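You operate a simulated robot arm through the tools that you are given. There is no shell and no other tool. Be economical: measure what you need, move in short steps, check, and stop when the job is done.

The job below is to be done with a simulated robot arm. You get a single attempt, and the scene is never put back.

JOB
Turn the wrench knob to 20 Nm.

It is judged by the outcome, as a careful person would: the job done as asked, and still so three seconds after it is handed in. It fails if anything else is knocked over, pushed out of place, dropped, spilled or broken.

ROBOT AND FRAMES
A 7-joint arm with a two-finger parallel gripper, fixed in place. Base frame: the origin is at the foot of the arm, x ahead of it, y to its left, z up; the work surface is at about z = 0.008. Units: m, rad, N and s.
With the tool pointing down near the work surface it reaches from about 0.22 to 0.58 m from the base axis. Its first joint turns from -1.152 to 1.152 rad. Payload 2.5 kg.
The tool frame sits at the grasp point between the pads (the TCP): z along the fingers, y along the line on which they close. The tips reach 0.023 m beyond it. Largest opening 0.094 m; finger width 0.038, thickness 0.01; the body of the gripper, 0.054 by 0.096 m, starts 0.039 m behind the TCP.
Orientation is that of the tool frame in the base frame, as a unit quaternion [w, x, y, z]. With the fingers straight down and closing along the base's y, the tool's x points along the base's -x, its y along +y and its z along -z.

CONTROLS
- The arm moves only by the tool play_rows. Its argument "moves" is a list of rows, each a list of 2 entries, a list of its own where there are three numbers: the shift along the tool's x, y, z in mm, then the turn, a rotation vector about the tool's x, y, z in rad. In form: [[[dx, dy, dz], [ax, ay, az]], ...]. A call has 1 to 10 rows; each row shifts and turns the commanded pose from where the row before left it, along the tool's axes as they then stand. "grip" is the gripper command, from -1 (shut) to 1 (fully open), values between in proportion, set as the call begins (left out, the last holds). Each row takes 0.2 s and may step no farther than 0.05 m and 0.15 rad from the row before; otherwise, or with a gripper value out of range, the whole call is refused. Where a pose cannot be reached the arm comes as near as it can. A force on the tool above 40 N (or 10 N above the force at the start of the call, whichever is more), or a blocked arm, ends the call early, and 0.2 s more pass. Each finger travels about 0.108 m/s and halts on what it meets, pressing with about 42 N; the grip force reading is that of the motor and also rises with nothing between the fingers. The clock runs only during rows and for 0.2 s after the last one: add rows that do not move to give the fingers time. It gives the time, the measured TCP pose, the force on the tool (base axes), the opening and the grip force at its end, in the units of the frame above (readings bear some noise).
- Cameras (640 x 400 px; columns grow to the right, rows downward): "scene" is fixed at [0.139, -0.4375, 0.5288]; the picture's right is [0.51, -0.86, 0.00], its down [-0.62, -0.37, -0.70] and it looks along [0.60, 0.36, -0.72] (base axes); focal length 351 px, centre (320, 200). "wrist" rides on the gripper at [0.086, 0.016, -0.074] in the tool frame; the picture's right is [-0.18, 0.98, 0.00], its down [-0.58, -0.11, -0.81] and it looks along [-0.79, -0.15, 0.59] (tool axes); focal length 243 px, centre (320, 200). There is no depth. A picture from a camera that has moved, and an enlarged one, comes with that camera's place and axes in the base frame and with its lens.
- camera(camera): a new picture of that camera. It takes no simulated time.
- inspect(camera, box): a new picture of the part [left, top, right, bottom] of that camera's present view, enlarged. It takes no simulated time.
- finish_job(): hands the job in; it is judged then, once.

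Work in short steps. Places have to be worked out from the pictures, the camera data and where the tool is seen: move nearer, look again, correct. Check each grasp and each placing, and mend what went wrong. You have 90 turns and 42 pictures in all, those below and enlarged ones among them. Open the gripper and draw the arm clear of the work before you hand the job in, unless the task says otherwise; then end with one line.

The tools are called after "Call:" by a JSON object that holds its "fn" and its "kwargs". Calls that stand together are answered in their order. play_rows: Moves the arm, as the interface text tells. Its arguments: {"type":"object","properties":{"moves":{"type":"array"},"grip":{"type":"number"}},"required":["moves"]} The other tools are called the same way: camera (camera) takes a picture; inspect (camera, box) takes an enlarged picture of a part of a camera's view; finish_job () hands the job in.

At the start:

```text
time: 0.0
eef_pos: [0.3205, -0.2407, 0.2724]
orientation: [0.0, 0.0, 1.0, 0.001]
contact_force: [0.6, 0.5, 0.1]
gripper_width: 0.094
finger_force: 0.1
```

scene: 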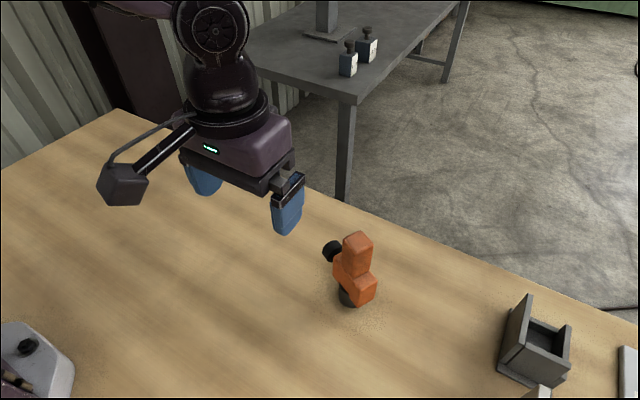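
wrist: 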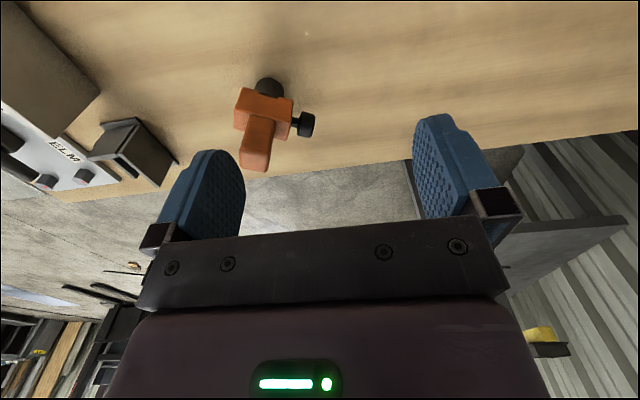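

The scene shows an orange device with a black knob, a grey device lower left, and a panel at right. I'll enlarge them to find the torque wrench knob.

Call:
{"fn": "inspect", "kwargs": {"camera": "scene", "box": [0, 300, 160, 400]}}

Call:
{"fn": "inspect", "kwargs": {"camera": "wrist", "box": [0, 40, 320, 240]}}

Call:
{"fn": "inspect", "kwargs": {"camera": "scene", "box": [280, 210, 440, 310]}}

```text
4.00 times, centred on (80, 350) of scene
camera zoom: at [0.139, -0.4375, 0.5288], right [0.51, -0.86, 0.0], down [-0.62, -0.37, -0.7], along [0.6, 0.36, -0.72], focal length 1403 px, centre (1280, -400)
```

zoom: 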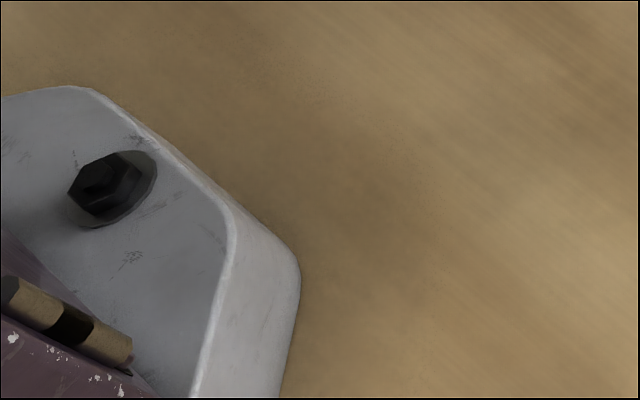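

```text
2.00 times, centred on (160, 140) of wrist
camera zoom: at [0.235, -0.2238, 0.3474], right [0.18, 0.98, 0.0], down [0.58, -0.11, 0.81], along [0.79, -0.15, -0.59], focal length 485 px, centre (640, 320)
```

zoom: 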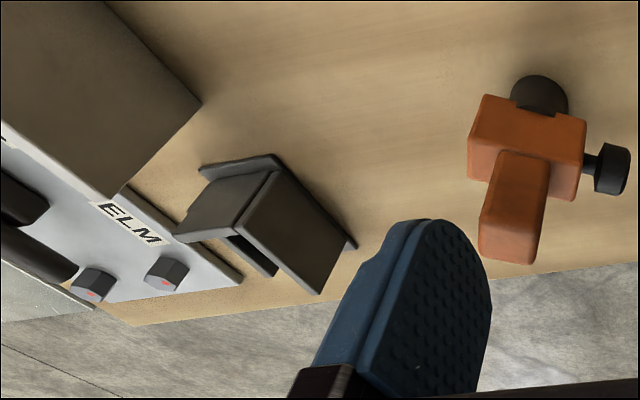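

```text
4.00 times, centred on (360, 260) of scene
camera zoom: at [0.139, -0.4375, 0.5288], right [0.51, -0.86, 0.0], down [-0.62, -0.37, -0.7], along [0.6, 0.36, -0.72], focal length 1403 px, centre (160, -40)
```

zoom: 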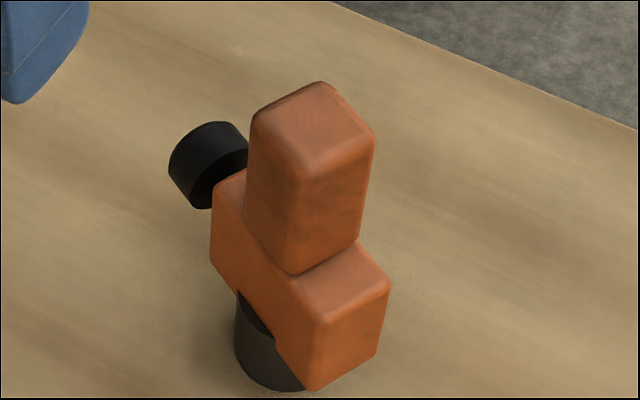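

Nothing yet that shows a Nm scale; the grey thing lower left is the arm's own foot. I'll turn the gripper so the wrist camera sees to the left, lifting a little.

Call:
{"fn": "play_rows", "kwargs": {"moves": [[[0, 40, -20], [0, 0, 0]], [[0, 40, -20], [0, 0, 0]], [[0, 40, 0], [0, 0, 0]], [[0, 40, 0], [0, 0, 0]], [[0, 40, 0], [0, 0, 0]], [[0, 40, 0], [0, 0, 0]], [[0, 0, 0], [0, 0, 0]]]}}

Call:
{"fn": "camera", "kwargs": {"camera": "wrist"}}

Call:
{"fn": "camera", "kwargs": {"camera": "scene"}}

```text
time: 1.6
eef_pos: [0.3201, -0.0011, 0.3114]
orientation: [0.0, 0.001, 1.0, -0.001]
contact_force: [-0.5, -0.7, -0.6]
gripper_width: 0.0938
finger_force: 0.1
```

```text
36 pictures are left
camera wrist: at [0.2342, 0.0162, 0.3879], right [0.19, 0.98, 0.0], down [0.58, -0.11, 0.81], along [0.79, -0.15, -0.59], focal length 243 px, centre (320, 200)
```

wrist: 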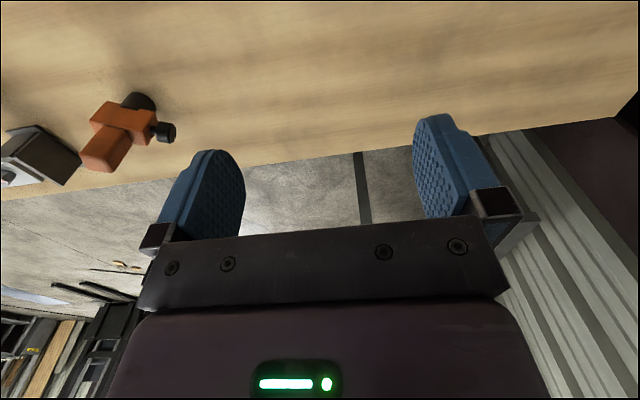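

```text
35 pictures are left
```

scene: 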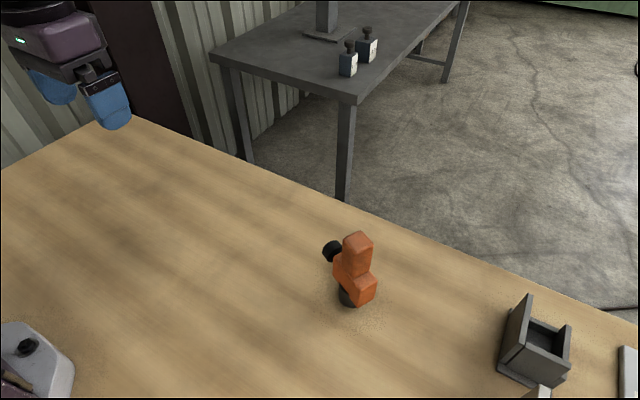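

The left of the table is empty. I'll go back right and yaw the wrist camera toward -y to see the panel region.

Call:
{"fn": "play_rows", "kwargs": {"moves": [[[0, -40, -10], [0, 0, 0.15]], [[0, -40, -10], [0, 0, 0.15]], [[0, -40, 0], [0, 0, 0.15]], [[0, -30, 0], [0, 0, 0.15]], [[0, 0, 0], [0, 0, 0.15]], [[0, 0, 0], [0, 0, 0.15]], [[0, 0, 0], [0, 0, 0.15]], [[0, 0, 0], [0, 0, 0]]]}}

Call:
{"fn": "camera", "kwargs": {"camera": "wrist"}}

```text
time: 3.4
eef_pos: [0.2913, -0.1452, 0.3323]
orientation: [-0.001, 0.503, 0.864, 0.0]
contact_force: [-0.2, -0.2, 0.2]
gripper_width: 0.0942
finger_force: 0.0
```

```text
34 pictures are left
camera wrist: at [0.262, -0.0626, 0.4079], right [0.94, 0.33, 0.0], down [0.19, -0.56, 0.81], along [0.26, -0.76, -0.59], focal length 243 px, centre (320, 200)
```

wrist: 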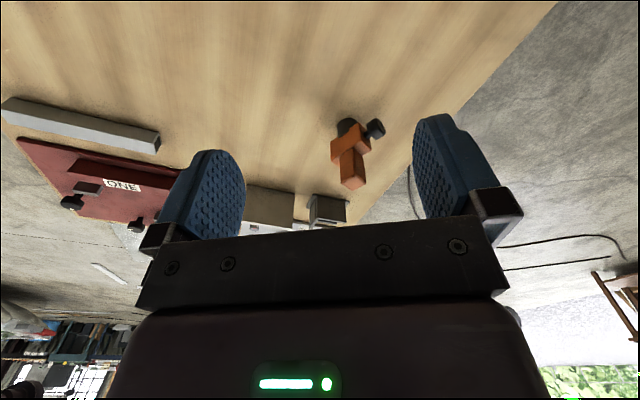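

There are trays/panels further along -y (red "DNE", grey bar, and more). Enlarging.

Call:
{"fn": "inspect", "kwargs": {"camera": "wrist", "box": [0, 80, 240, 230]}}

Call:
{"fn": "inspect", "kwargs": {"camera": "wrist", "box": [280, 100, 440, 200]}}

```text
2.67 times, centred on (120, 155) of wrist
camera zoom: at [0.262, -0.0626, 0.4079], right [0.94, 0.33, 0.0], down [0.19, -0.56, 0.81], along [0.26, -0.76, -0.59], focal length 647 px, centre (853, 320)
```

zoom: 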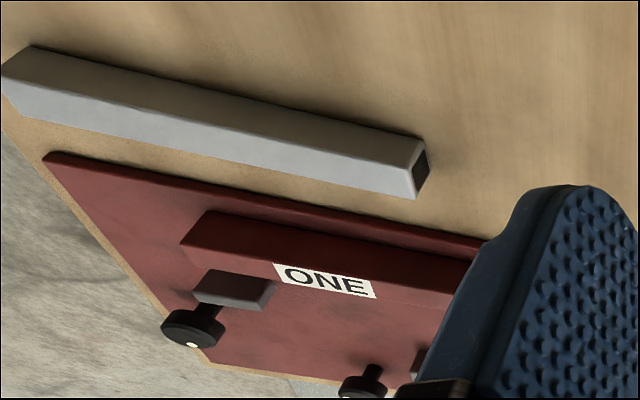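

```text
4.00 times, centred on (360, 150) of wrist
camera zoom: at [0.262, -0.0626, 0.4079], right [0.94, 0.33, 0.0], down [0.19, -0.56, 0.81], along [0.26, -0.76, -0.59], focal length 970 px, centre (160, 400)
```

zoom: 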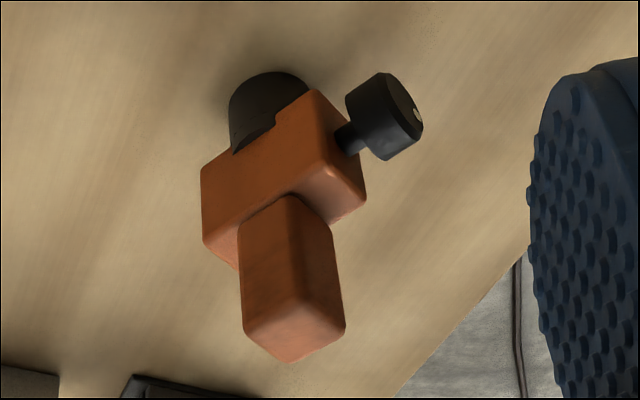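

The trays along -y lie outside reach, so the orange tool with the black marked knob must be the wrench. I triangulate its knob at about (0.439, -0.280, 0.061), axis pointing roughly (0.42, 0.91, 0). I'll move so the wrist camera looks at the knob's face.

Call:
{"fn": "play_rows", "kwargs": {"moves": [[[-25, 30, 25], [0, 0, 0]], [[-25, 30, 25], [0, 0, 0]], [[-25, 30, 25], [0, 0, 0]], [[-25, 30, 25], [0, 0, 0]], [[-25, 30, 25], [0, 0, 0.15]], [[0, 0, 0], [0, 0, 0.15]], [[0, 0, 0], [0, 0, 0.15]], [[0, 0, 0], [0, 0, 0.15]], [[0, 0, 0], [0, 0, 0.15]], [[0, 0, 0], [0, 0, 0]]]}}

Call:
{"fn": "camera", "kwargs": {"camera": "wrist"}}

```text
time: 5.6
eef_pos: [0.4852, -0.1784, 0.2085]
orientation: [0.0, 0.784, 0.621, 0.0]
contact_force: [0.7, -1.3, -0.2]
gripper_width: 0.0942
finger_force: 0.0
```

```text
31 pictures are left
camera wrist: at [0.5194, -0.097, 0.2825], right [0.91, -0.4, 0.0], down [-0.24, -0.54, 0.81], along [-0.33, -0.74, -0.59], focal length 243 px, centre (320, 200)
```

wrist: 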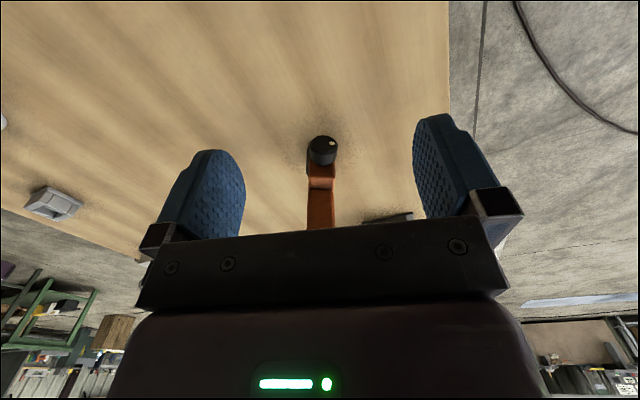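

Call:
{"fn": "inspect", "kwargs": {"camera": "wrist", "box": [256, 110, 400, 200]}}

Call:
{"fn": "inspect", "kwargs": {"camera": "wrist", "box": [0, 140, 160, 240]}}

```text
4.44 times, centred on (328, 155) of wrist
camera zoom: at [0.5194, -0.097, 0.2825], right [0.91, -0.4, 0.0], down [-0.24, -0.54, 0.81], along [-0.33, -0.74, -0.59], focal length 1078 px, centre (284, 400)
```

zoom: 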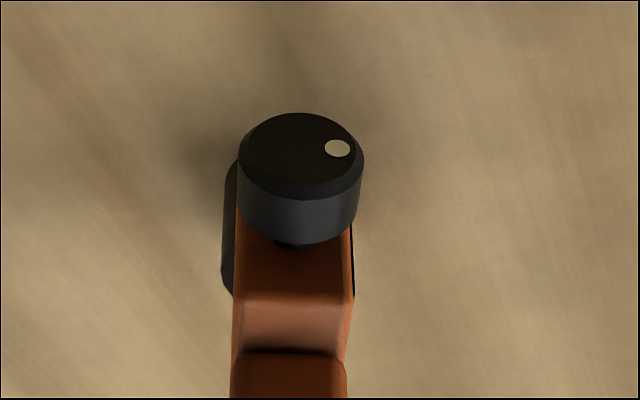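

```text
4.00 times, centred on (80, 190) of wrist
camera zoom: at [0.5194, -0.097, 0.2825], right [0.91, -0.4, 0.0], down [-0.24, -0.54, 0.81], along [-0.33, -0.74, -0.59], focal length 970 px, centre (1280, 240)
```

zoom: 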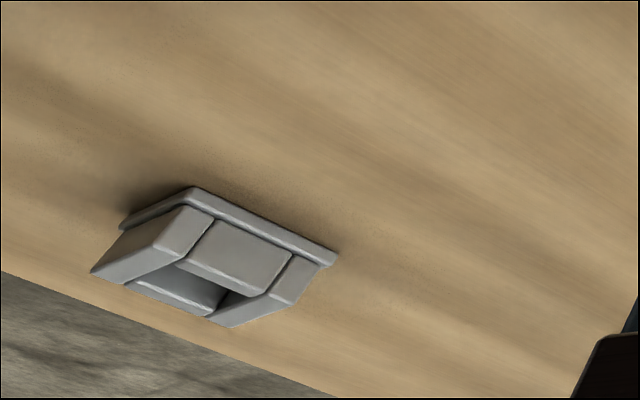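

The knob is seen end-on with a pale dot, but no scale is readable. I'll go lower and tilt to look more level at the knob and the housing around it.

Call:
{"fn": "play_rows", "kwargs": {"moves": [[[0, 0, 45], [0, 0, 0]], [[0, 0, 45], [0, 0, 0]], [[0, 0, 0], [0, -0.15, 0]], [[0, 0, 0], [0, -0.15, 0]], [[0, 0, 0], [0, -0.15, 0]], [[0, 0, 0], [0, 0, 0]]]}}

Call:
{"fn": "camera", "kwargs": {"camera": "wrist"}}

```text
time: 7.0
eef_pos: [0.4819, -0.1786, 0.1168]
orientation: [0.14, 0.764, 0.605, -0.176]
contact_force: [0.4, -0.1, 0.1]
gripper_width: 0.0938
finger_force: 0.1
```

```text
28 pictures are left
camera wrist: at [0.5228, -0.0743, 0.1464], right [0.92, -0.38, 0.08], down [-0.15, -0.14, 0.98], along [-0.36, -0.91, -0.19], focal length 243 px, centre (320, 200)
```

wrist: 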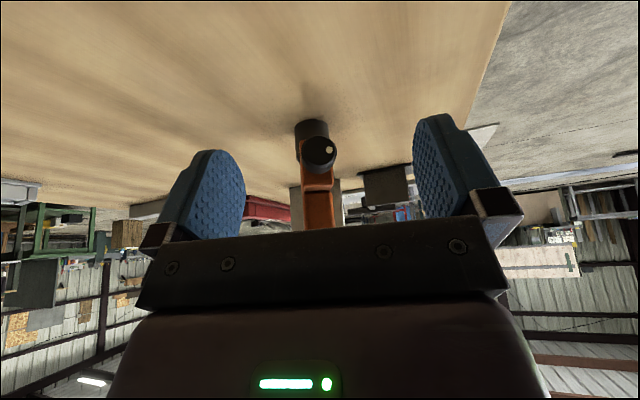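

Call:
{"fn": "inspect", "kwargs": {"camera": "wrist", "box": [270, 110, 366, 170]}}

Call:
{"fn": "inspect", "kwargs": {"camera": "wrist", "box": [240, 140, 432, 260]}}

```text
6.67 times, centred on (318, 140) of wrist
camera zoom: at [0.5228, -0.0743, 0.1464], right [0.92, -0.38, 0.08], down [-0.15, -0.14, 0.98], along [-0.36, -0.91, -0.19], focal length 1618 px, centre (333, 600)
```

zoom: 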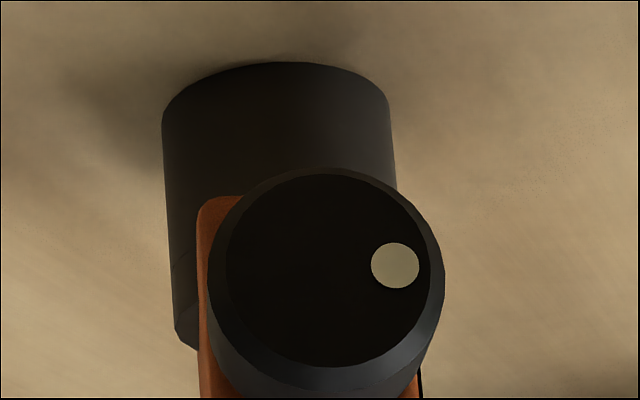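

```text
3.33 times, centred on (336, 200) of wrist
camera zoom: at [0.5228, -0.0743, 0.1464], right [0.92, -0.38, 0.08], down [-0.15, -0.14, 0.98], along [-0.36, -0.91, -0.19], focal length 809 px, centre (267, 200)
```

zoom: 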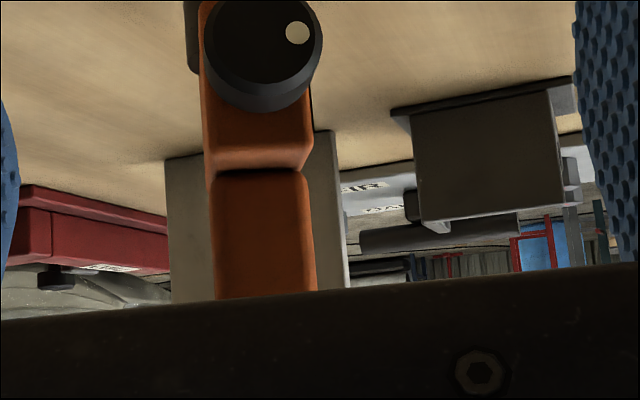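

The dot is at mid-height right in the (upside-down) picture, and a thin dark plate sticks out on the body's far side (+x): possibly a display. I'll shift to +x and yaw to look at that side.

Call:
{"fn": "play_rows", "kwargs": {"moves": [[[-16, 32, -15], [0, 0, 0]], [[-16, 33, -14], [0, 0, 0]], [[0, 0, 0], [0.065, 0, 0.135]], [[0, 0, 0], [0.065, 0, 0.135]], [[0, 0, 0], [0.065, 0, 0.135]], [[0, 0, 0], [0.065, 0, 0.135]], [[0, 0, 0], [0, 0, 0]]]}}

Call:
{"fn": "camera", "kwargs": {"camera": "wrist"}}

```text
time: 8.6
eef_pos: [0.5292, -0.2058, 0.1547]
orientation: [0.085, 0.9, 0.375, -0.206]
contact_force: [1.2, 0.1, -0.8]
gripper_width: 0.094
finger_force: 0.1
out of reach, approached as far as the arm can: row 5, 6
```

```text
25 pictures are left
camera wrist: at [0.6182, -0.1385, 0.186], right [0.58, -0.81, 0.08], down [-0.2, -0.05, 0.98], along [-0.79, -0.59, -0.19], focal length 243 px, centre (320, 200)
```

wrist: 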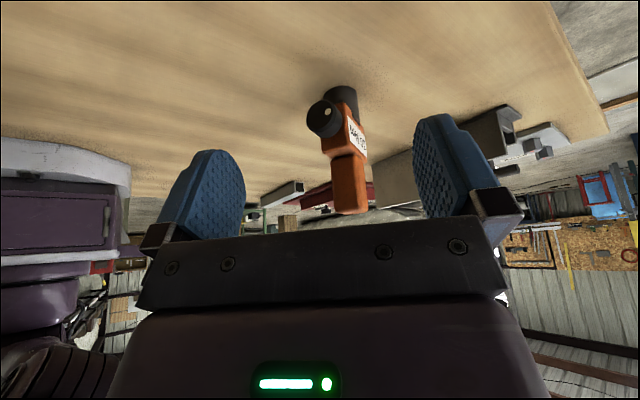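

There is a printed label on that side. Enlarging it.

Call:
{"fn": "inspect", "kwargs": {"camera": "wrist", "box": [300, 80, 396, 160]}}

Call:
{"fn": "inspect", "kwargs": {"camera": "wrist", "box": [340, 110, 372, 160]}}

```text
5.00 times, centred on (348, 120) of wrist
camera zoom: at [0.6182, -0.1385, 0.186], right [0.58, -0.81, 0.08], down [-0.2, -0.05, 0.98], along [-0.79, -0.59, -0.19], focal length 1213 px, centre (180, 600)
```

zoom: 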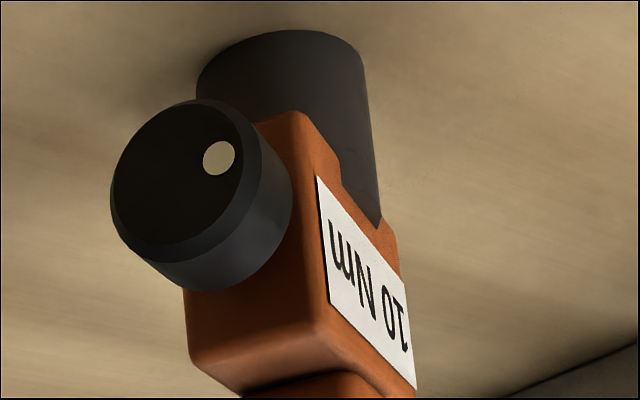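

```text
8.00 times, centred on (356, 135) of wrist
camera zoom: at [0.6182, -0.1385, 0.186], right [0.58, -0.81, 0.08], down [-0.2, -0.05, 0.98], along [-0.79, -0.59, -0.19], focal length 1941 px, centre (32, 720)
```

zoom: 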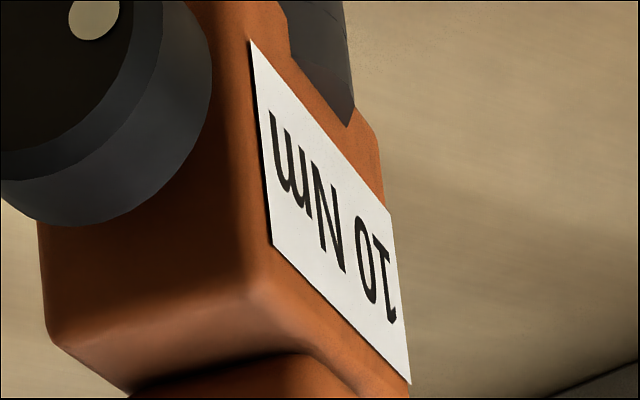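

The display on the tool reads "10 Nm" now, so I'll turn the knob and read it again. Knob face centre triangulates to (0.447, -0.274, 0.060), diameter ~32 mm. I'll line up above it, fingers straddling, gripper leaning slightly back from the body.

Call:
{"fn": "play_rows", "kwargs": {"moves": [[[0, 0, 0], [-0.065, 0, -0.135]], [[0, 0, 0], [-0.065, 0, -0.135]], [[0, 0, 0], [-0.015, 0, -0.032]], [[0, 0, 0], [0, 0.15, 0]], [[0, 0, 0], [0, 0.05, 0]], [[-35, -22, 7.5], [0, 0, 0]], [[-35, -22, 7.5], [0, 0, 0]], [[0, 0, 0], [0, 0, 0]]]}}

Call:
{"fn": "camera", "kwargs": {"camera": "wrist"}}

Call:
{"fn": "camera", "kwargs": {"camera": "scene"}}

```text
time: 10.4
eef_pos: [0.5303, -0.2779, 0.1606]
orientation: [0.063, 0.852, 0.509, -0.107]
contact_force: [-0.1, -0.1, 0.2]
gripper_width: 0.0939
finger_force: 0.0
out of reach, approached as far as the arm can: row 1, 2, 3, 4, 6, 7
```

```text
22 pictures are left
camera wrist: at [0.5938, -0.1935, 0.2123], right [0.78, -0.62, 0.04], down [-0.27, -0.27, 0.93], along [-0.56, -0.73, -0.38], focal length 243 px, centre (320, 200)
```

wrist: 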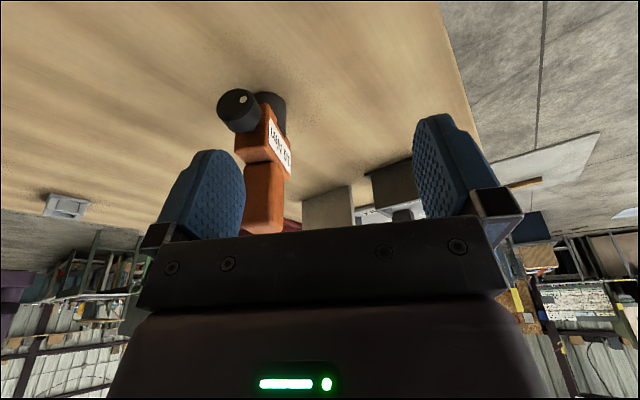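

```text
21 pictures are left
```

scene: 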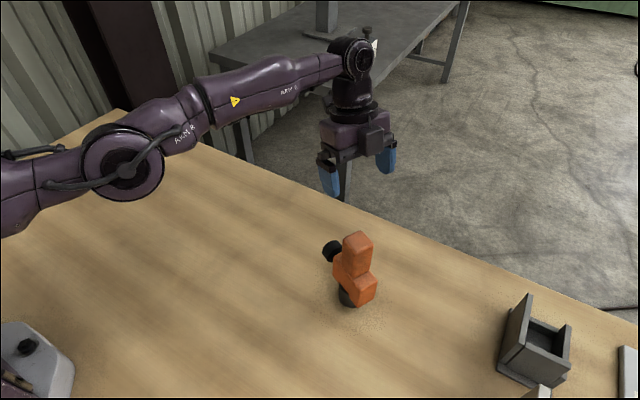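

The arm was at its reach limit so it ended off the intended hover point; I'll correct by about -76 mm along tool y and check the reading.

Call:
{"fn": "play_rows", "kwargs": {"moves": [[[-5, -38, 2], [0, 0, 0]], [[0, 0, 0], [0, 0, 0]]]}}

```text
time: 11.0
eef_pos: [0.5295, -0.2766, 0.1602]
orientation: [0.064, 0.852, 0.509, -0.107]
contact_force: [0.6, -0.6, 1.0]
gripper_width: 0.0936
finger_force: 0.0
out of reach, approached as far as the arm can: row 1
```

The commanded pose is still outside reach; I continue in the same direction.

Call:
{"fn": "play_rows", "kwargs": {"moves": [[[0, -38, 0], [0, 0, 0]], [[0, 0, 0], [0, 0, 0]]]}}

```text
time: 11.6
eef_pos: [0.4969, -0.2572, 0.161]
orientation: [0.064, 0.851, 0.51, -0.107]
contact_force: [-0.4, 0.2, -0.3]
gripper_width: 0.094
finger_force: 0.1
```

Now tracking again. Moving the remaining distance to the hover point and looking.

Call:
{"fn": "play_rows", "kwargs": {"moves": [[[-14, -37, 6], [0, 0, 0]], [[0, 0, 0], [-0.01, 0, -0.04]], [[0, 0, 0], [0, 0, 0]]]}}

Call:
{"fn": "camera", "kwargs": {"camera": "wrist"}}

```text
time: 12.4
eef_pos: [0.4555, -0.2525, 0.16]
orientation: [0.066, 0.84, 0.527, -0.105]
contact_force: [0.6, 0.7, -0.3]
gripper_width: 0.094
finger_force: 0.0
```

```text
20 pictures are left
camera wrist: at [0.5157, -0.1671, 0.2121], right [0.81, -0.59, 0.05], down [-0.26, -0.28, 0.93], along [-0.53, -0.76, -0.38], focal length 243 px, centre (320, 200)
```

wrist: 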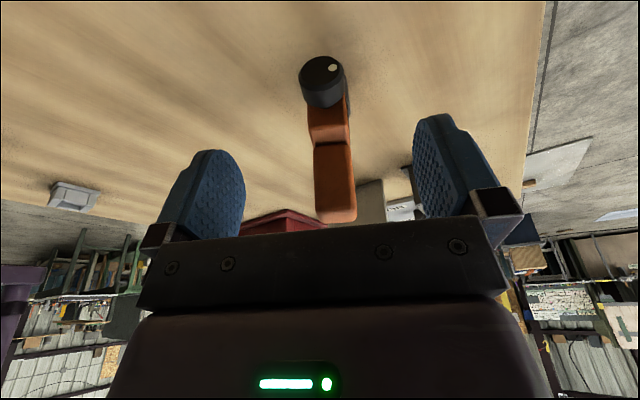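

The knob face recomputes to (0.448, -0.275, 0.06), nicely in line with the fingers. I descend about 100 mm along the tool.

Call:
{"fn": "play_rows", "kwargs": {"moves": [[[0, 3, 20], [0, 0, 0]], [[0, 0, 25], [0, 0, 0]], [[0, 0, 25], [0, 0, 0]], [[0, 0, 20], [0, 0, 0]], [[0, 0, 11], [0, 0, 0]], [[0, 0, 0], [0, 0, 0]]]}}

Call:
{"fn": "camera", "kwargs": {"camera": "wrist"}}

Call:
{"fn": "inspect", "kwargs": {"camera": "scene", "box": [240, 160, 440, 310]}}

```text
time: 13.8
eef_pos: [0.4493, -0.278, 0.0602]
orientation: [0.066, 0.841, 0.526, -0.106]
contact_force: [0.1, 0.7, 0.1]
gripper_width: 0.0941
finger_force: 0.1
```

```text
19 pictures are left
camera wrist: at [0.51, -0.1914, 0.1122], right [0.81, -0.59, 0.05], down [-0.26, -0.28, 0.93], along [-0.53, -0.76, -0.38], focal length 243 px, centre (320, 200)
```

wrist: 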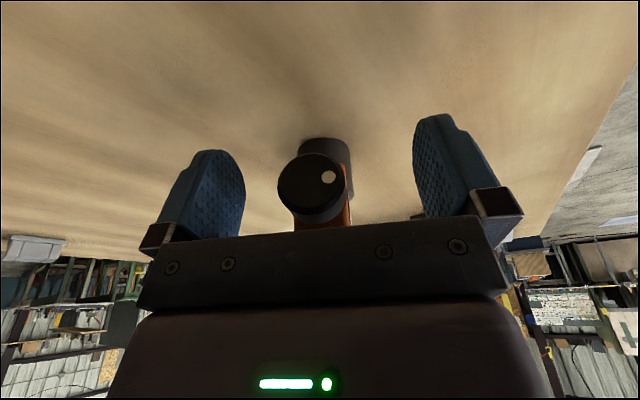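

```text
2.67 times, centred on (340, 235) of scene
camera zoom: at [0.139, -0.4375, 0.5288], right [0.51, -0.86, 0.0], down [-0.62, -0.37, -0.7], along [0.6, 0.36, -0.72], focal length 935 px, centre (267, 107)
```

zoom: 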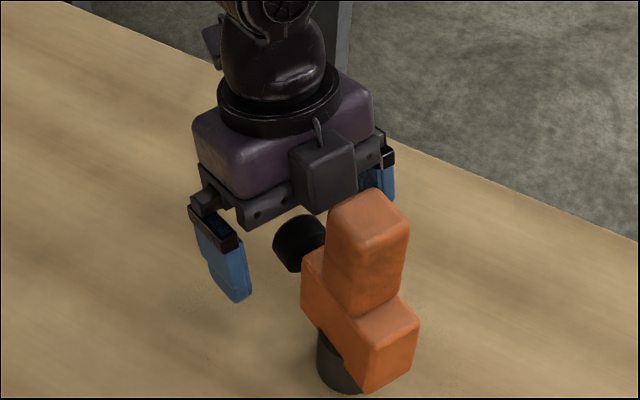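

The knob sits between the fingers, about 3.5 mm off centre, and the gripper clears the body. I centre, narrow the opening, and pre-tilt the gripper counter-clockwise about the knob axis to gain turning range.

Call:
{"fn": "play_rows", "kwargs": {"moves": [[[0, -3.5, 0], [0, 0, 0]], [[0, 0, 0], [0, 0, 0]], [[0, 0, 0], [0.126, 0, -0.032]], [[0, 0, 0], [0.126, 0, -0.032]], [[0, 0, 0], [0.126, 0, -0.032]], [[0, 0, 0], [0, 0, 0]]], "grip": 0.2}}

Call:
{"fn": "camera", "kwargs": {"camera": "wrist"}}

```text
time: 15.2
eef_pos: [0.4467, -0.2743, 0.0603]
orientation: [-0.099, 0.812, 0.537, -0.206]
contact_force: [0.0, -0.7, 0.3]
gripper_width: 0.0563
finger_force: 0.0
```

```text
17 pictures are left
camera wrist: at [0.5226, -0.1971, 0.1018], right [0.75, -0.57, -0.33], down [0.07, -0.44, 0.9], along [-0.65, -0.7, -0.29], focal length 243 px, centre (320, 200)
```

wrist: 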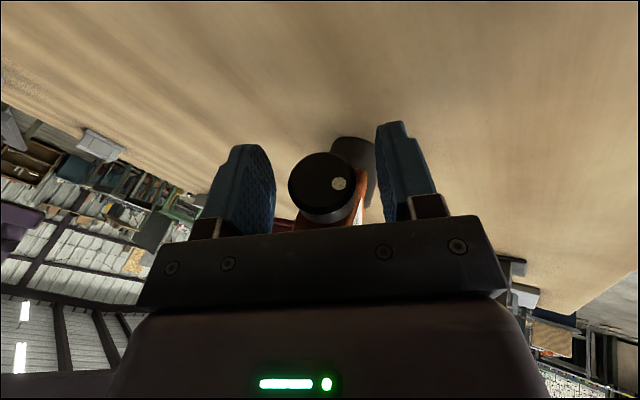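

Centred. Closing on the knob.

Call:
{"fn": "play_rows", "kwargs": {"moves": [[[0, 0, 0], [0, 0, 0]], [[0, 0, 0], [0, 0, 0]], [[0, 0, 0], [0, 0, 0]]], "grip": -0.6}}

```text
time: 16.0
eef_pos: [0.4472, -0.2758, 0.0603]
orientation: [-0.098, 0.812, 0.536, -0.208]
contact_force: [-5.0, 0.7, 3.9]
gripper_width: 0.033
finger_force: 42.0
```

Gripped at 33 mm. Turning clockwise (seen from the front) by about 0.6 rad.

Call:
{"fn": "play_rows", "kwargs": {"moves": [[[0, 0, 0], [-0.097, 0, 0.025]], [[0, 0, 0], [-0.097, 0, 0.025]], [[0, 0, 0], [-0.097, 0, 0.025]], [[0, 0, 0], [-0.097, 0, 0.025]], [[0, 0, 0], [-0.097, 0, 0.025]], [[0, 0, 0], [-0.097, 0, 0.025]], [[0, 0, 0], [0, 0, 0]]]}}

Call:
{"fn": "camera", "kwargs": {"camera": "wrist"}}

Call:
{"fn": "inspect", "kwargs": {"camera": "scene", "box": [240, 160, 440, 310]}}

```text
time: 17.6
eef_pos: [0.4464, -0.2756, 0.0603]
orientation: [0.156, 0.843, 0.512, -0.049]
contact_force: [-1.2, 3.2, 2.9]
gripper_width: 0.0325
finger_force: 42.0
```

```text
16 pictures are left
camera wrist: at [0.4961, -0.1853, 0.1144], right [0.78, -0.58, 0.25], down [-0.43, -0.2, 0.88], along [-0.46, -0.79, -0.4], focal length 243 px, centre (320, 200)
```

wrist: 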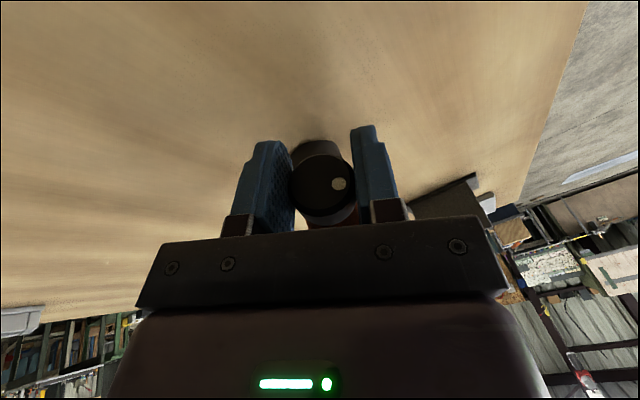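

```text
2.67 times, centred on (340, 235) of scene
camera zoom: at [0.139, -0.4375, 0.5288], right [0.51, -0.86, 0.0], down [-0.62, -0.37, -0.7], along [0.6, 0.36, -0.72], focal length 935 px, centre (267, 107)
```

zoom: 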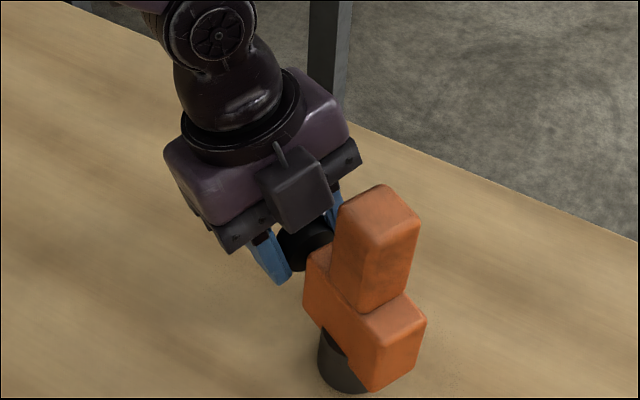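

The knob turned with the gripper (the dot kept its place relative to the fingers); the tool body seems to have leaned a hair. I release partly, back off, and look at the label.

Call:
{"fn": "play_rows", "kwargs": {"moves": [[[0, 0, 0], [0, 0, 0]], [[0, 0, 0], [0, 0, 0]], [[0, 0, 0], [0, 0, 0]], [[0, 0, -25], [0, 0, 0]], [[0, 0, -40], [0, 0, 0]], [[0, 0, -40], [0, 0, 0]], [[0, 30, 0], [0.097, 0, -0.025]], [[0, 30, 0], [0.097, 0, -0.025]], [[0, 0, 0], [0, 0, 0]]], "grip": 0.2}}

Call:
{"fn": "camera", "kwargs": {"camera": "wrist"}}

Call:
{"fn": "inspect", "kwargs": {"camera": "scene", "box": [240, 160, 440, 310]}}

```text
time: 19.6
eef_pos: [0.4902, -0.2672, 0.1692]
orientation: [0.07, 0.842, 0.525, -0.103]
contact_force: [-0.2, 0.2, -0.4]
gripper_width: 0.0565
finger_force: 0.1
```

```text
14 pictures are left
camera wrist: at [0.5498, -0.1819, 0.2223], right [0.81, -0.59, 0.05], down [-0.26, -0.28, 0.92], along [-0.53, -0.76, -0.38], focal length 243 px, centre (320, 200)
```

wrist: 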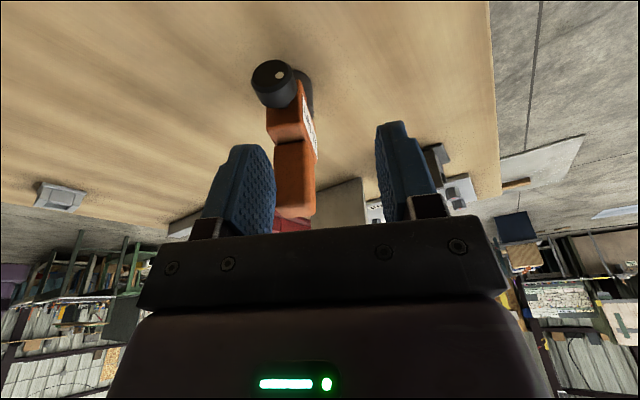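

```text
2.67 times, centred on (340, 235) of scene
camera zoom: at [0.139, -0.4375, 0.5288], right [0.51, -0.86, 0.0], down [-0.62, -0.37, -0.7], along [0.6, 0.36, -0.72], focal length 935 px, centre (267, 107)
```

zoom: 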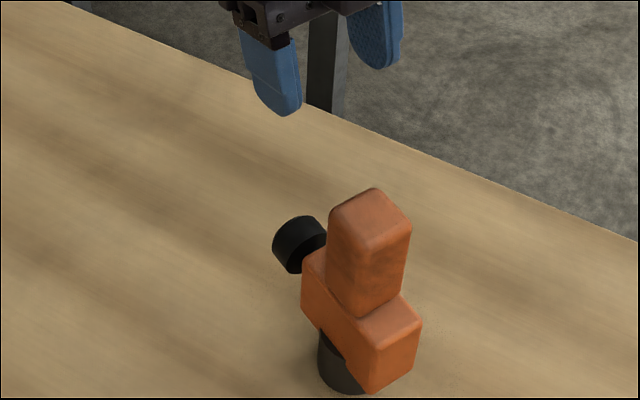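

Call:
{"fn": "inspect", "kwargs": {"camera": "wrist", "box": [246, 55, 326, 155]}}

```text
4.00 times, centred on (286, 105) of wrist
camera zoom: at [0.5498, -0.1819, 0.2223], right [0.81, -0.59, 0.05], down [-0.26, -0.28, 0.92], along [-0.53, -0.76, -0.38], focal length 970 px, centre (456, 580)
```

zoom: 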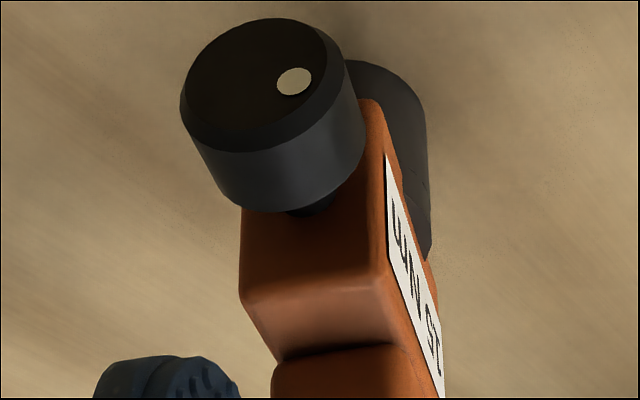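

The label changed, to something like 12 or 15 Nm, so clockwise increases it. I move further round for a clear reading.

Call:
{"fn": "play_rows", "kwargs": {"moves": [[[0, 35, 0], [0, 0, 0]], [[0, 0, 0], [0, 0, 0]]]}}

Call:
{"fn": "inspect", "kwargs": {"camera": "wrist", "box": [210, 70, 290, 150]}}

```text
time: 20.2
eef_pos: [0.5211, -0.2844, 0.1675]
orientation: [0.07, 0.841, 0.526, -0.104]
contact_force: [0.1, -0.1, -1.2]
gripper_width: 0.0565
finger_force: 0.1
```

```text
5.00 times, centred on (250, 110) of wrist
camera zoom: at [0.58, -0.1979, 0.2193], right [0.8, -0.59, 0.05], down [-0.27, -0.28, 0.92], along [-0.53, -0.76, -0.38], focal length 1213 px, centre (670, 650)
```

zoom: 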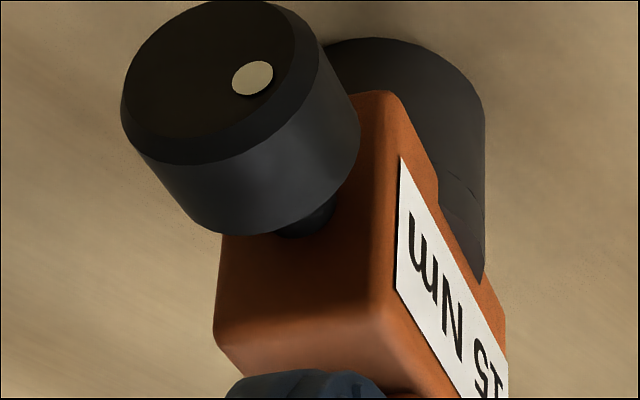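

It reads "15 Nm": that clockwise turn added exactly one 5 Nm step. I'll repeat it: back over the knob, descend, pre-tilt counter-clockwise.

Call:
{"fn": "play_rows", "kwargs": {"moves": [[[3, -36, 0], [0, 0, 0]], [[0, -36, 0], [0, 0, 0]], [[0, 0, 30], [0, 0, 0]], [[0, 0, 30], [0, 0, 0]], [[0, 0, 30], [0, 0, 0]], [[0, 0, 19], [0, 0, 0]], [[0, 0, 0], [0.126, 0, -0.032]], [[0, 0, 0], [0.126, 0, -0.032]], [[0, 0, 0], [0.126, 0, -0.032]], [[0, 0, 0], [0, 0, 0]]]}}

Call:
{"fn": "camera", "kwargs": {"camera": "wrist"}}

```text
time: 22.4
eef_pos: [0.4504, -0.2751, 0.0627]
orientation: [-0.095, 0.814, 0.536, -0.204]
contact_force: [0.4, 0.1, -0.2]
gripper_width: 0.0566
finger_force: 0.1
```

```text
10 pictures are left
camera wrist: at [0.5253, -0.1975, 0.1045], right [0.76, -0.57, -0.32], down [0.06, -0.43, 0.9], along [-0.65, -0.7, -0.29], focal length 243 px, centre (320, 200)
```

wrist: 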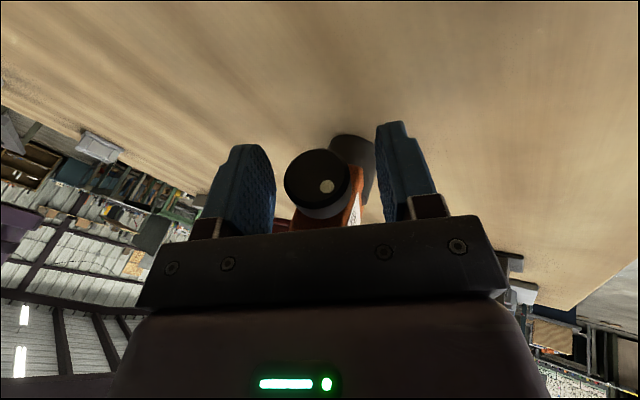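

The knob is between the fingers, dot advanced. A 3 mm centring shift, then grip.

Call:
{"fn": "play_rows", "kwargs": {"moves": [[[0, -3, 2], [0, 0, 0]], [[0, 0, 0], [0, 0, 0]]]}}

Call:
{"fn": "play_rows", "kwargs": {"moves": [[[0, 0, 0], [0, 0, 0]], [[0, 0, 0], [0, 0, 0]], [[0, 0, 0], [0, 0, 0]]], "grip": -0.6}}

```text
time: 23.0
eef_pos: [0.446, -0.2731, 0.0626]
orientation: [-0.095, 0.814, 0.536, -0.203]
contact_force: [-0.4, -0.8, 0.2]
gripper_width: 0.0562
finger_force: 0.0
```

```text
time: 23.8
eef_pos: [0.4462, -0.2738, 0.0635]
orientation: [-0.094, 0.814, 0.536, -0.203]
contact_force: [-0.3, 1.1, 0.2]
gripper_width: 0.0328
finger_force: 41.7
```

Well-centred grip with almost no side force. Turning clockwise the same 0.6 rad, then releasing and backing off.

Call:
{"fn": "play_rows", "kwargs": {"moves": [[[0, 0, 0], [-0.097, 0, 0.025]], [[0, 0, 0], [-0.097, 0, 0.025]], [[0, 0, 0], [-0.097, 0, 0.025]], [[0, 0, 0], [-0.097, 0, 0.025]], [[0, 0, 0], [-0.097, 0, 0.025]], [[0, 0, 0], [-0.097, 0, 0.025]], [[0, 0, 0], [0, 0, 0]]]}}

Call:
{"fn": "play_rows", "kwargs": {"moves": [[[0, 0, 0], [0, 0, 0]], [[0, 0, 0], [0, 0, 0]], [[0, 0, 0], [0, 0, 0]], [[0, 0, -25], [0, 0, 0]], [[0, 0, -40], [0, 0, 0]], [[0, 0, -40], [0, 0, 0]], [[0, 30, 0], [0.097, 0, -0.025]], [[0, 32, 0], [0.097, 0, -0.025]], [[0, 33, 0], [0, 0, 0]], [[0, 0, 0], [0, 0, 0]]], "grip": 0.2}}

Call:
{"fn": "inspect", "kwargs": {"camera": "wrist", "box": [210, 60, 306, 160]}}

```text
time: 25.4
eef_pos: [0.445, -0.2736, 0.0622]
orientation: [0.159, 0.844, 0.51, -0.047]
contact_force: [-1.6, 3.0, 1.3]
gripper_width: 0.0327
finger_force: 42.6
```

```text
time: 27.6
eef_pos: [0.5205, -0.285, 0.173]
orientation: [0.074, 0.843, 0.524, -0.1]
contact_force: [-0.4, 0.0, 0.6]
gripper_width: 0.0568
finger_force: 0.1
```

```text
4.00 times, centred on (258, 110) of wrist
camera zoom: at [0.5801, -0.1991, 0.2246], right [0.8, -0.59, 0.06], down [-0.27, -0.27, 0.92], along [-0.53, -0.76, -0.38], focal length 970 px, centre (568, 560)
```

zoom: 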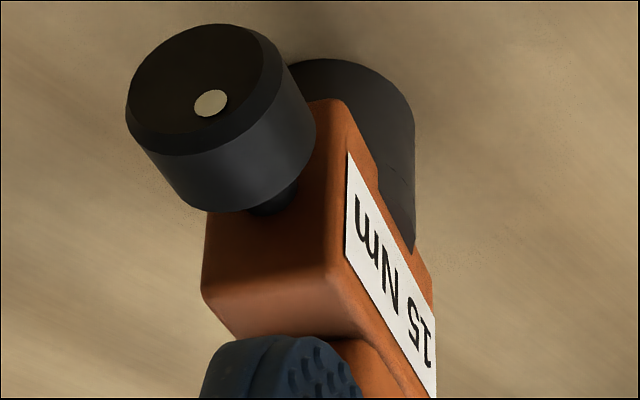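

Still "15 Nm", though the dot advanced further, so the display rounds to 5 Nm steps and each step is roughly 41–66°. I've turned about 64° total. I go back to grip again and look at the dot closely.

Call:
{"fn": "play_rows", "kwargs": {"moves": [[[6, -38, 0], [0, 0, 0]], [[0, -38, 0], [0, 0, 0]], [[0, 0, 30], [0, 0, 0]], [[0, 0, 30], [0, 0, 0]], [[0, 0, 30], [0, 0, 0]], [[0, 0, 22], [0, 0, 0]], [[0, 0, 0], [0.126, 0, -0.032]], [[0, 0, 0], [0.126, 0, -0.032]], [[0, 0, 0], [0.126, 0, -0.032]], [[0, 0, 0], [0, 0, 0]]]}}

Call:
{"fn": "inspect", "kwargs": {"camera": "wrist", "box": [200, 120, 440, 240]}}

```text
time: 29.8
eef_pos: [0.4453, -0.2704, 0.0604]
orientation: [-0.09, 0.815, 0.536, -0.201]
contact_force: [0.6, 0.4, -0.6]
gripper_width: 0.0563
finger_force: 0.0
```

```text
2.67 times, centred on (320, 180) of wrist
camera zoom: at [0.5213, -0.1924, 0.1035], right [0.76, -0.57, -0.31], down [0.05, -0.43, 0.9], along [-0.65, -0.7, -0.3], focal length 647 px, centre (320, 253)
```

zoom: 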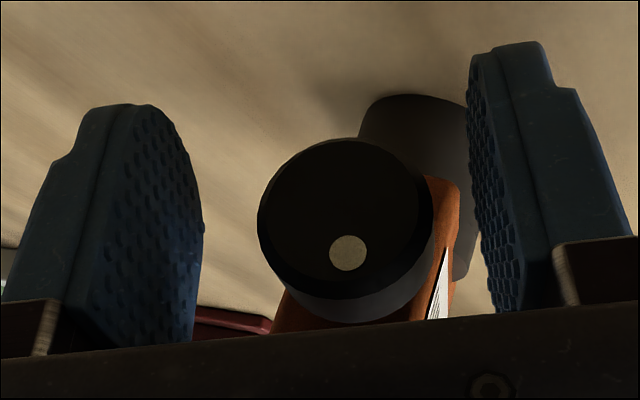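

The dot is now about 68° clockwise from its start, matching the 66° I commanded, so no slip. I grip and turn another 0.3 rad, then read.

Call:
{"fn": "play_rows", "kwargs": {"moves": [[[-2, 0, 0], [0, 0, 0]], [[0, 0, 0], [0, 0, 0]], [[0, 0, 0], [0, 0, 0]], [[0, 0, 0], [0, 0, 0]]], "grip": -0.6}}

Call:
{"fn": "play_rows", "kwargs": {"moves": [[[0, 0, 0], [-0.097, 0, 0.025]], [[0, 0, 0], [-0.097, 0, 0.025]], [[0, 0, 0], [-0.097, 0, 0.025]], [[0, 0, 0], [0, 0, 0]]]}}

Call:
{"fn": "play_rows", "kwargs": {"moves": [[[0, 0, 0], [0, 0, 0]], [[0, 0, 0], [0, 0, 0]], [[0, 0, 0], [0, 0, 0]], [[0, 0, -25], [0, 0, 0]], [[0, 0, -40], [0, 0, 0]], [[0, 0, -40], [-0.097, 0, 0.025]], [[0, 20, 0], [0, 0, 0]], [[0, 25, 0], [0, 0, 0]], [[0, 25, 0], [0, 0, 0]], [[0, 0, 0], [0, 0, 0]]], "grip": 0.2}}

Call:
{"fn": "inspect", "kwargs": {"camera": "wrist", "box": [200, 50, 320, 160]}}

```text
time: 30.8
eef_pos: [0.4453, -0.2723, 0.0609]
orientation: [-0.089, 0.815, 0.536, -0.202]
contact_force: [0.5, -0.4, 0.0]
gripper_width: 0.0332
finger_force: 42.1
```

```text
time: 31.8
eef_pos: [0.4443, -0.271, 0.0608]
orientation: [0.037, 0.839, 0.529, -0.124]
contact_force: [0.4, 0.4, 0.2]
gripper_width: 0.0328
finger_force: 42.5
```

```text
time: 34.0
eef_pos: [0.5252, -0.2823, 0.1695]
orientation: [0.078, 0.843, 0.523, -0.098]
contact_force: [0.0, 0.5, 0.5]
gripper_width: 0.0563
finger_force: 0.1
```

```text
3.64 times, centred on (260, 105) of wrist
camera zoom: at [0.5832, -0.1955, 0.2208], right [0.8, -0.59, 0.08], down [-0.28, -0.27, 0.92], along [-0.53, -0.76, -0.38], focal length 882 px, centre (538, 546)
```

zoom: 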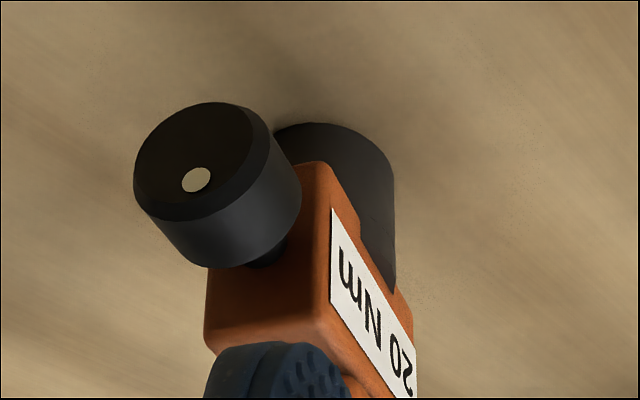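

It reads "20 Nm", at about 84° of travel; the 15/20 boundary is somewhere between 66° and 84°, so I may be near it. One small further turn (~0.14 rad, to ~92°) will put it safely inside the setting.

Call:
{"fn": "play_rows", "kwargs": {"moves": [[[2, -39, 0], [0, 0, 0]], [[0, -38, 0], [0, 0, 0]], [[0, 0, 30], [0, 0, 0]], [[0, 0, 30], [0, 0, 0]], [[0, 0, 30], [0, 0, 0]], [[0, 0, 21], [0, 0, 0]], [[0, 0, 0], [0, 0, 0]]]}}

Call:
{"fn": "inspect", "kwargs": {"camera": "wrist", "box": [200, 120, 440, 240]}}

```text
time: 35.6
eef_pos: [0.4495, -0.271, 0.0536]
orientation: [0.079, 0.843, 0.523, -0.097]
contact_force: [0.2, 0.1, -0.8]
gripper_width: 0.0562
finger_force: 0.0
```

```text
2.67 times, centred on (320, 180) of wrist
camera zoom: at [0.5075, -0.1846, 0.1057], right [0.8, -0.59, 0.08], down [-0.28, -0.27, 0.92], along [-0.52, -0.76, -0.38], focal length 647 px, centre (320, 253)
```

zoom: 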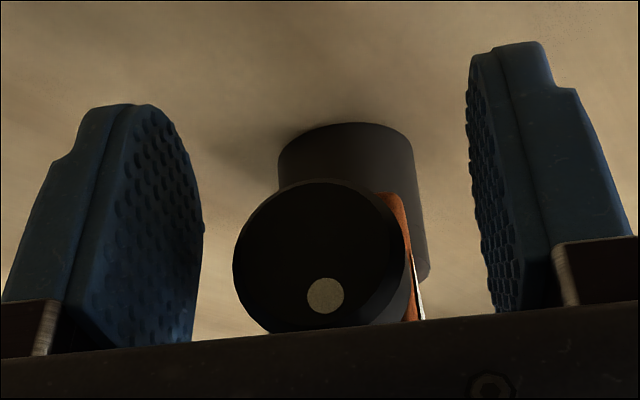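

The dot is about 84° round, nearly straight up. Centring (-3.5 mm y, 7 mm up), gripping, turning 0.14 rad, and releasing.

Call:
{"fn": "play_rows", "kwargs": {"moves": [[[0, -3.5, -7], [0, 0, 0]], [[0, 0, 0], [0, 0, 0]]]}}

Call:
{"fn": "play_rows", "kwargs": {"moves": [[[0, 0, 0], [0, 0, 0]], [[0, 0, 0], [0, 0, 0]], [[0, 0, 0], [0, 0, 0]], [[0, 0, 0], [-0.068, 0, 0.017]], [[0, 0, 0], [-0.068, 0, 0.017]], [[0, 0, 0], [0, 0, 0]]], "grip": -0.6}}

Call:
{"fn": "play_rows", "kwargs": {"moves": [[[0, 0, 0], [0, 0, 0]], [[0, 0, 0], [0, 0, 0]], [[0, 0, 0], [0, 0, 0]], [[0, 0, -25], [0, 0, 0]], [[0, 0, -40], [0, 0, 0]], [[0, 0, -40], [0.136, 0, -0.034]], [[0, 25, 0], [0, 0, 0]], [[0, 25, 0], [0, 0, 0]], [[0, 28, 0], [0, 0, 0]], [[0, 0, 0], [0, 0, 0]]], "grip": 0.2}}

Call:
{"fn": "inspect", "kwargs": {"camera": "wrist", "box": [200, 50, 320, 160]}}

```text
time: 36.2
eef_pos: [0.4452, -0.2671, 0.0619]
orientation: [0.08, 0.843, 0.523, -0.098]
contact_force: [-0.6, 0.6, 0.0]
gripper_width: 0.0559
finger_force: 0.0
```

```text
time: 37.6
eef_pos: [0.4483, -0.2684, 0.0601]
orientation: [0.139, 0.844, 0.515, -0.061]
contact_force: [1.1, 0.9, 0.8]
gripper_width: 0.0327
finger_force: 42.3
```

```text
time: 39.8
eef_pos: [0.5136, -0.2708, 0.1636]
orientation: [0.079, 0.843, 0.523, -0.096]
contact_force: [0.0, 0.3, -0.1]
gripper_width: 0.0564
finger_force: 0.0
```

```text
3.64 times, centred on (260, 105) of wrist
camera zoom: at [0.5713, -0.1856, 0.2155], right [0.8, -0.59, 0.08], down [-0.28, -0.27, 0.92], along [-0.53, -0.76, -0.38], focal length 882 px, centre (538, 546)
```

zoom: 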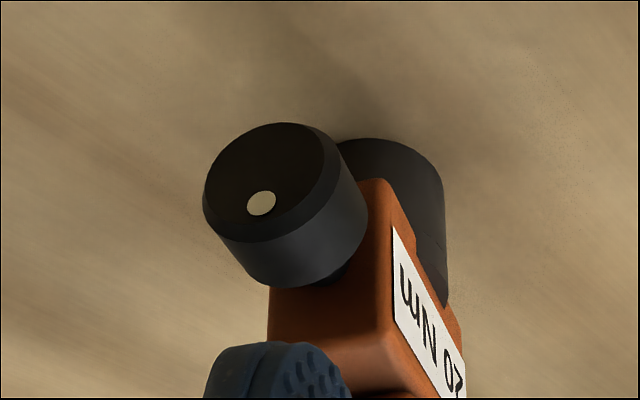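

It shows "20 Nm" with the first digit cropped. I open, lift clear, and confirm the reading and that the tool stands as before.

Call:
{"fn": "play_rows", "kwargs": {"moves": [[[0, 10, -20], [0, 0, 0]], [[20, 0, -20], [0, 0, 0]], [[20, 0, 0], [0, 0, 0]], [[0, 0, 0], [0, 0, 0]]], "grip": 1}}

Call:
{"fn": "inspect", "kwargs": {"camera": "wrist", "box": [200, 20, 340, 140]}}

Call:
{"fn": "inspect", "kwargs": {"camera": "scene", "box": [240, 160, 440, 310]}}

```text
time: 40.8
eef_pos: [0.5431, -0.2314, 0.1924]
orientation: [0.08, 0.843, 0.523, -0.098]
contact_force: [-0.5, -0.4, -0.1]
gripper_width: 0.0941
finger_force: 0.0
```

```text
3.33 times, centred on (270, 80) of wrist
camera zoom: at [0.5998, -0.1449, 0.2441], right [0.8, -0.59, 0.08], down [-0.28, -0.26, 0.92], along [-0.52, -0.76, -0.38], focal length 809 px, centre (487, 600)
```

zoom: 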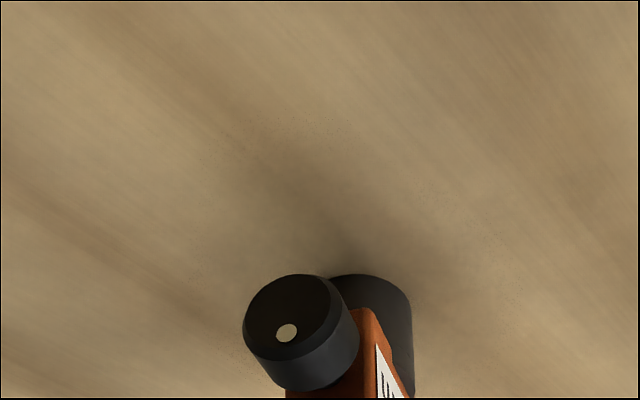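

```text
2.67 times, centred on (340, 235) of scene
camera zoom: at [0.1391, -0.4375, 0.5288], right [0.51, -0.86, 0.0], down [-0.62, -0.37, -0.7], along [0.6, 0.36, -0.72], focal length 935 px, centre (267, 107)
```

zoom: 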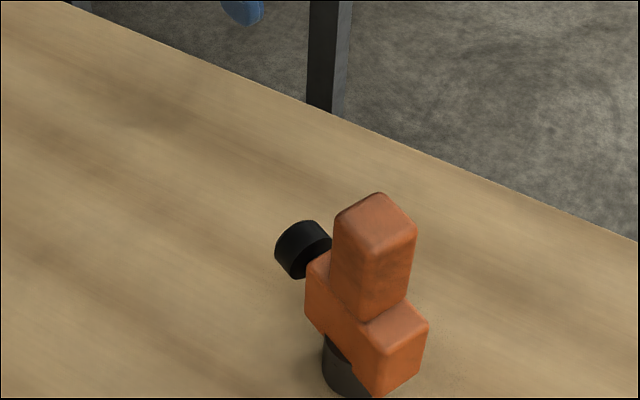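

The tool stands upright, displaced only a few mm. One more crop to read the whole label.

Call:
{"fn": "inspect", "kwargs": {"camera": "wrist", "box": [265, 100, 345, 180]}}

```text
5.00 times, centred on (305, 140) of wrist
camera zoom: at [0.5998, -0.1449, 0.2441], right [0.8, -0.59, 0.08], down [-0.28, -0.26, 0.92], along [-0.52, -0.76, -0.38], focal length 1213 px, centre (395, 500)
```

zoom: 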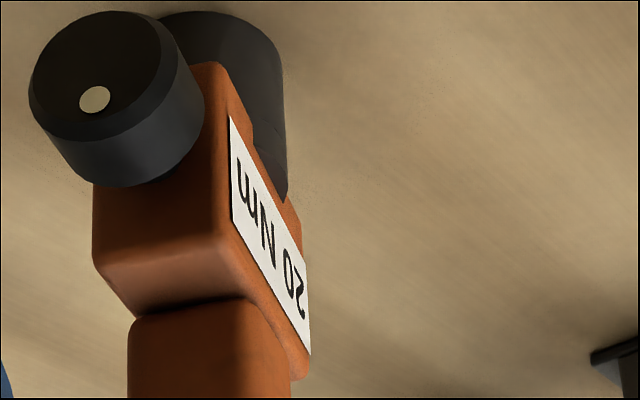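

The label reads "20 Nm", the gripper is open and the arm is clear. Handing in.

Call:
{"fn": "finish_job", "kwargs": {}}

```text
The job is handed in.
```

The wrench knob is set to 20 Nm, confirmed on the wrench's own label; the wrench is still upright, shifted a few millimetres from where it stood, and the arm is clear with the gripper open.
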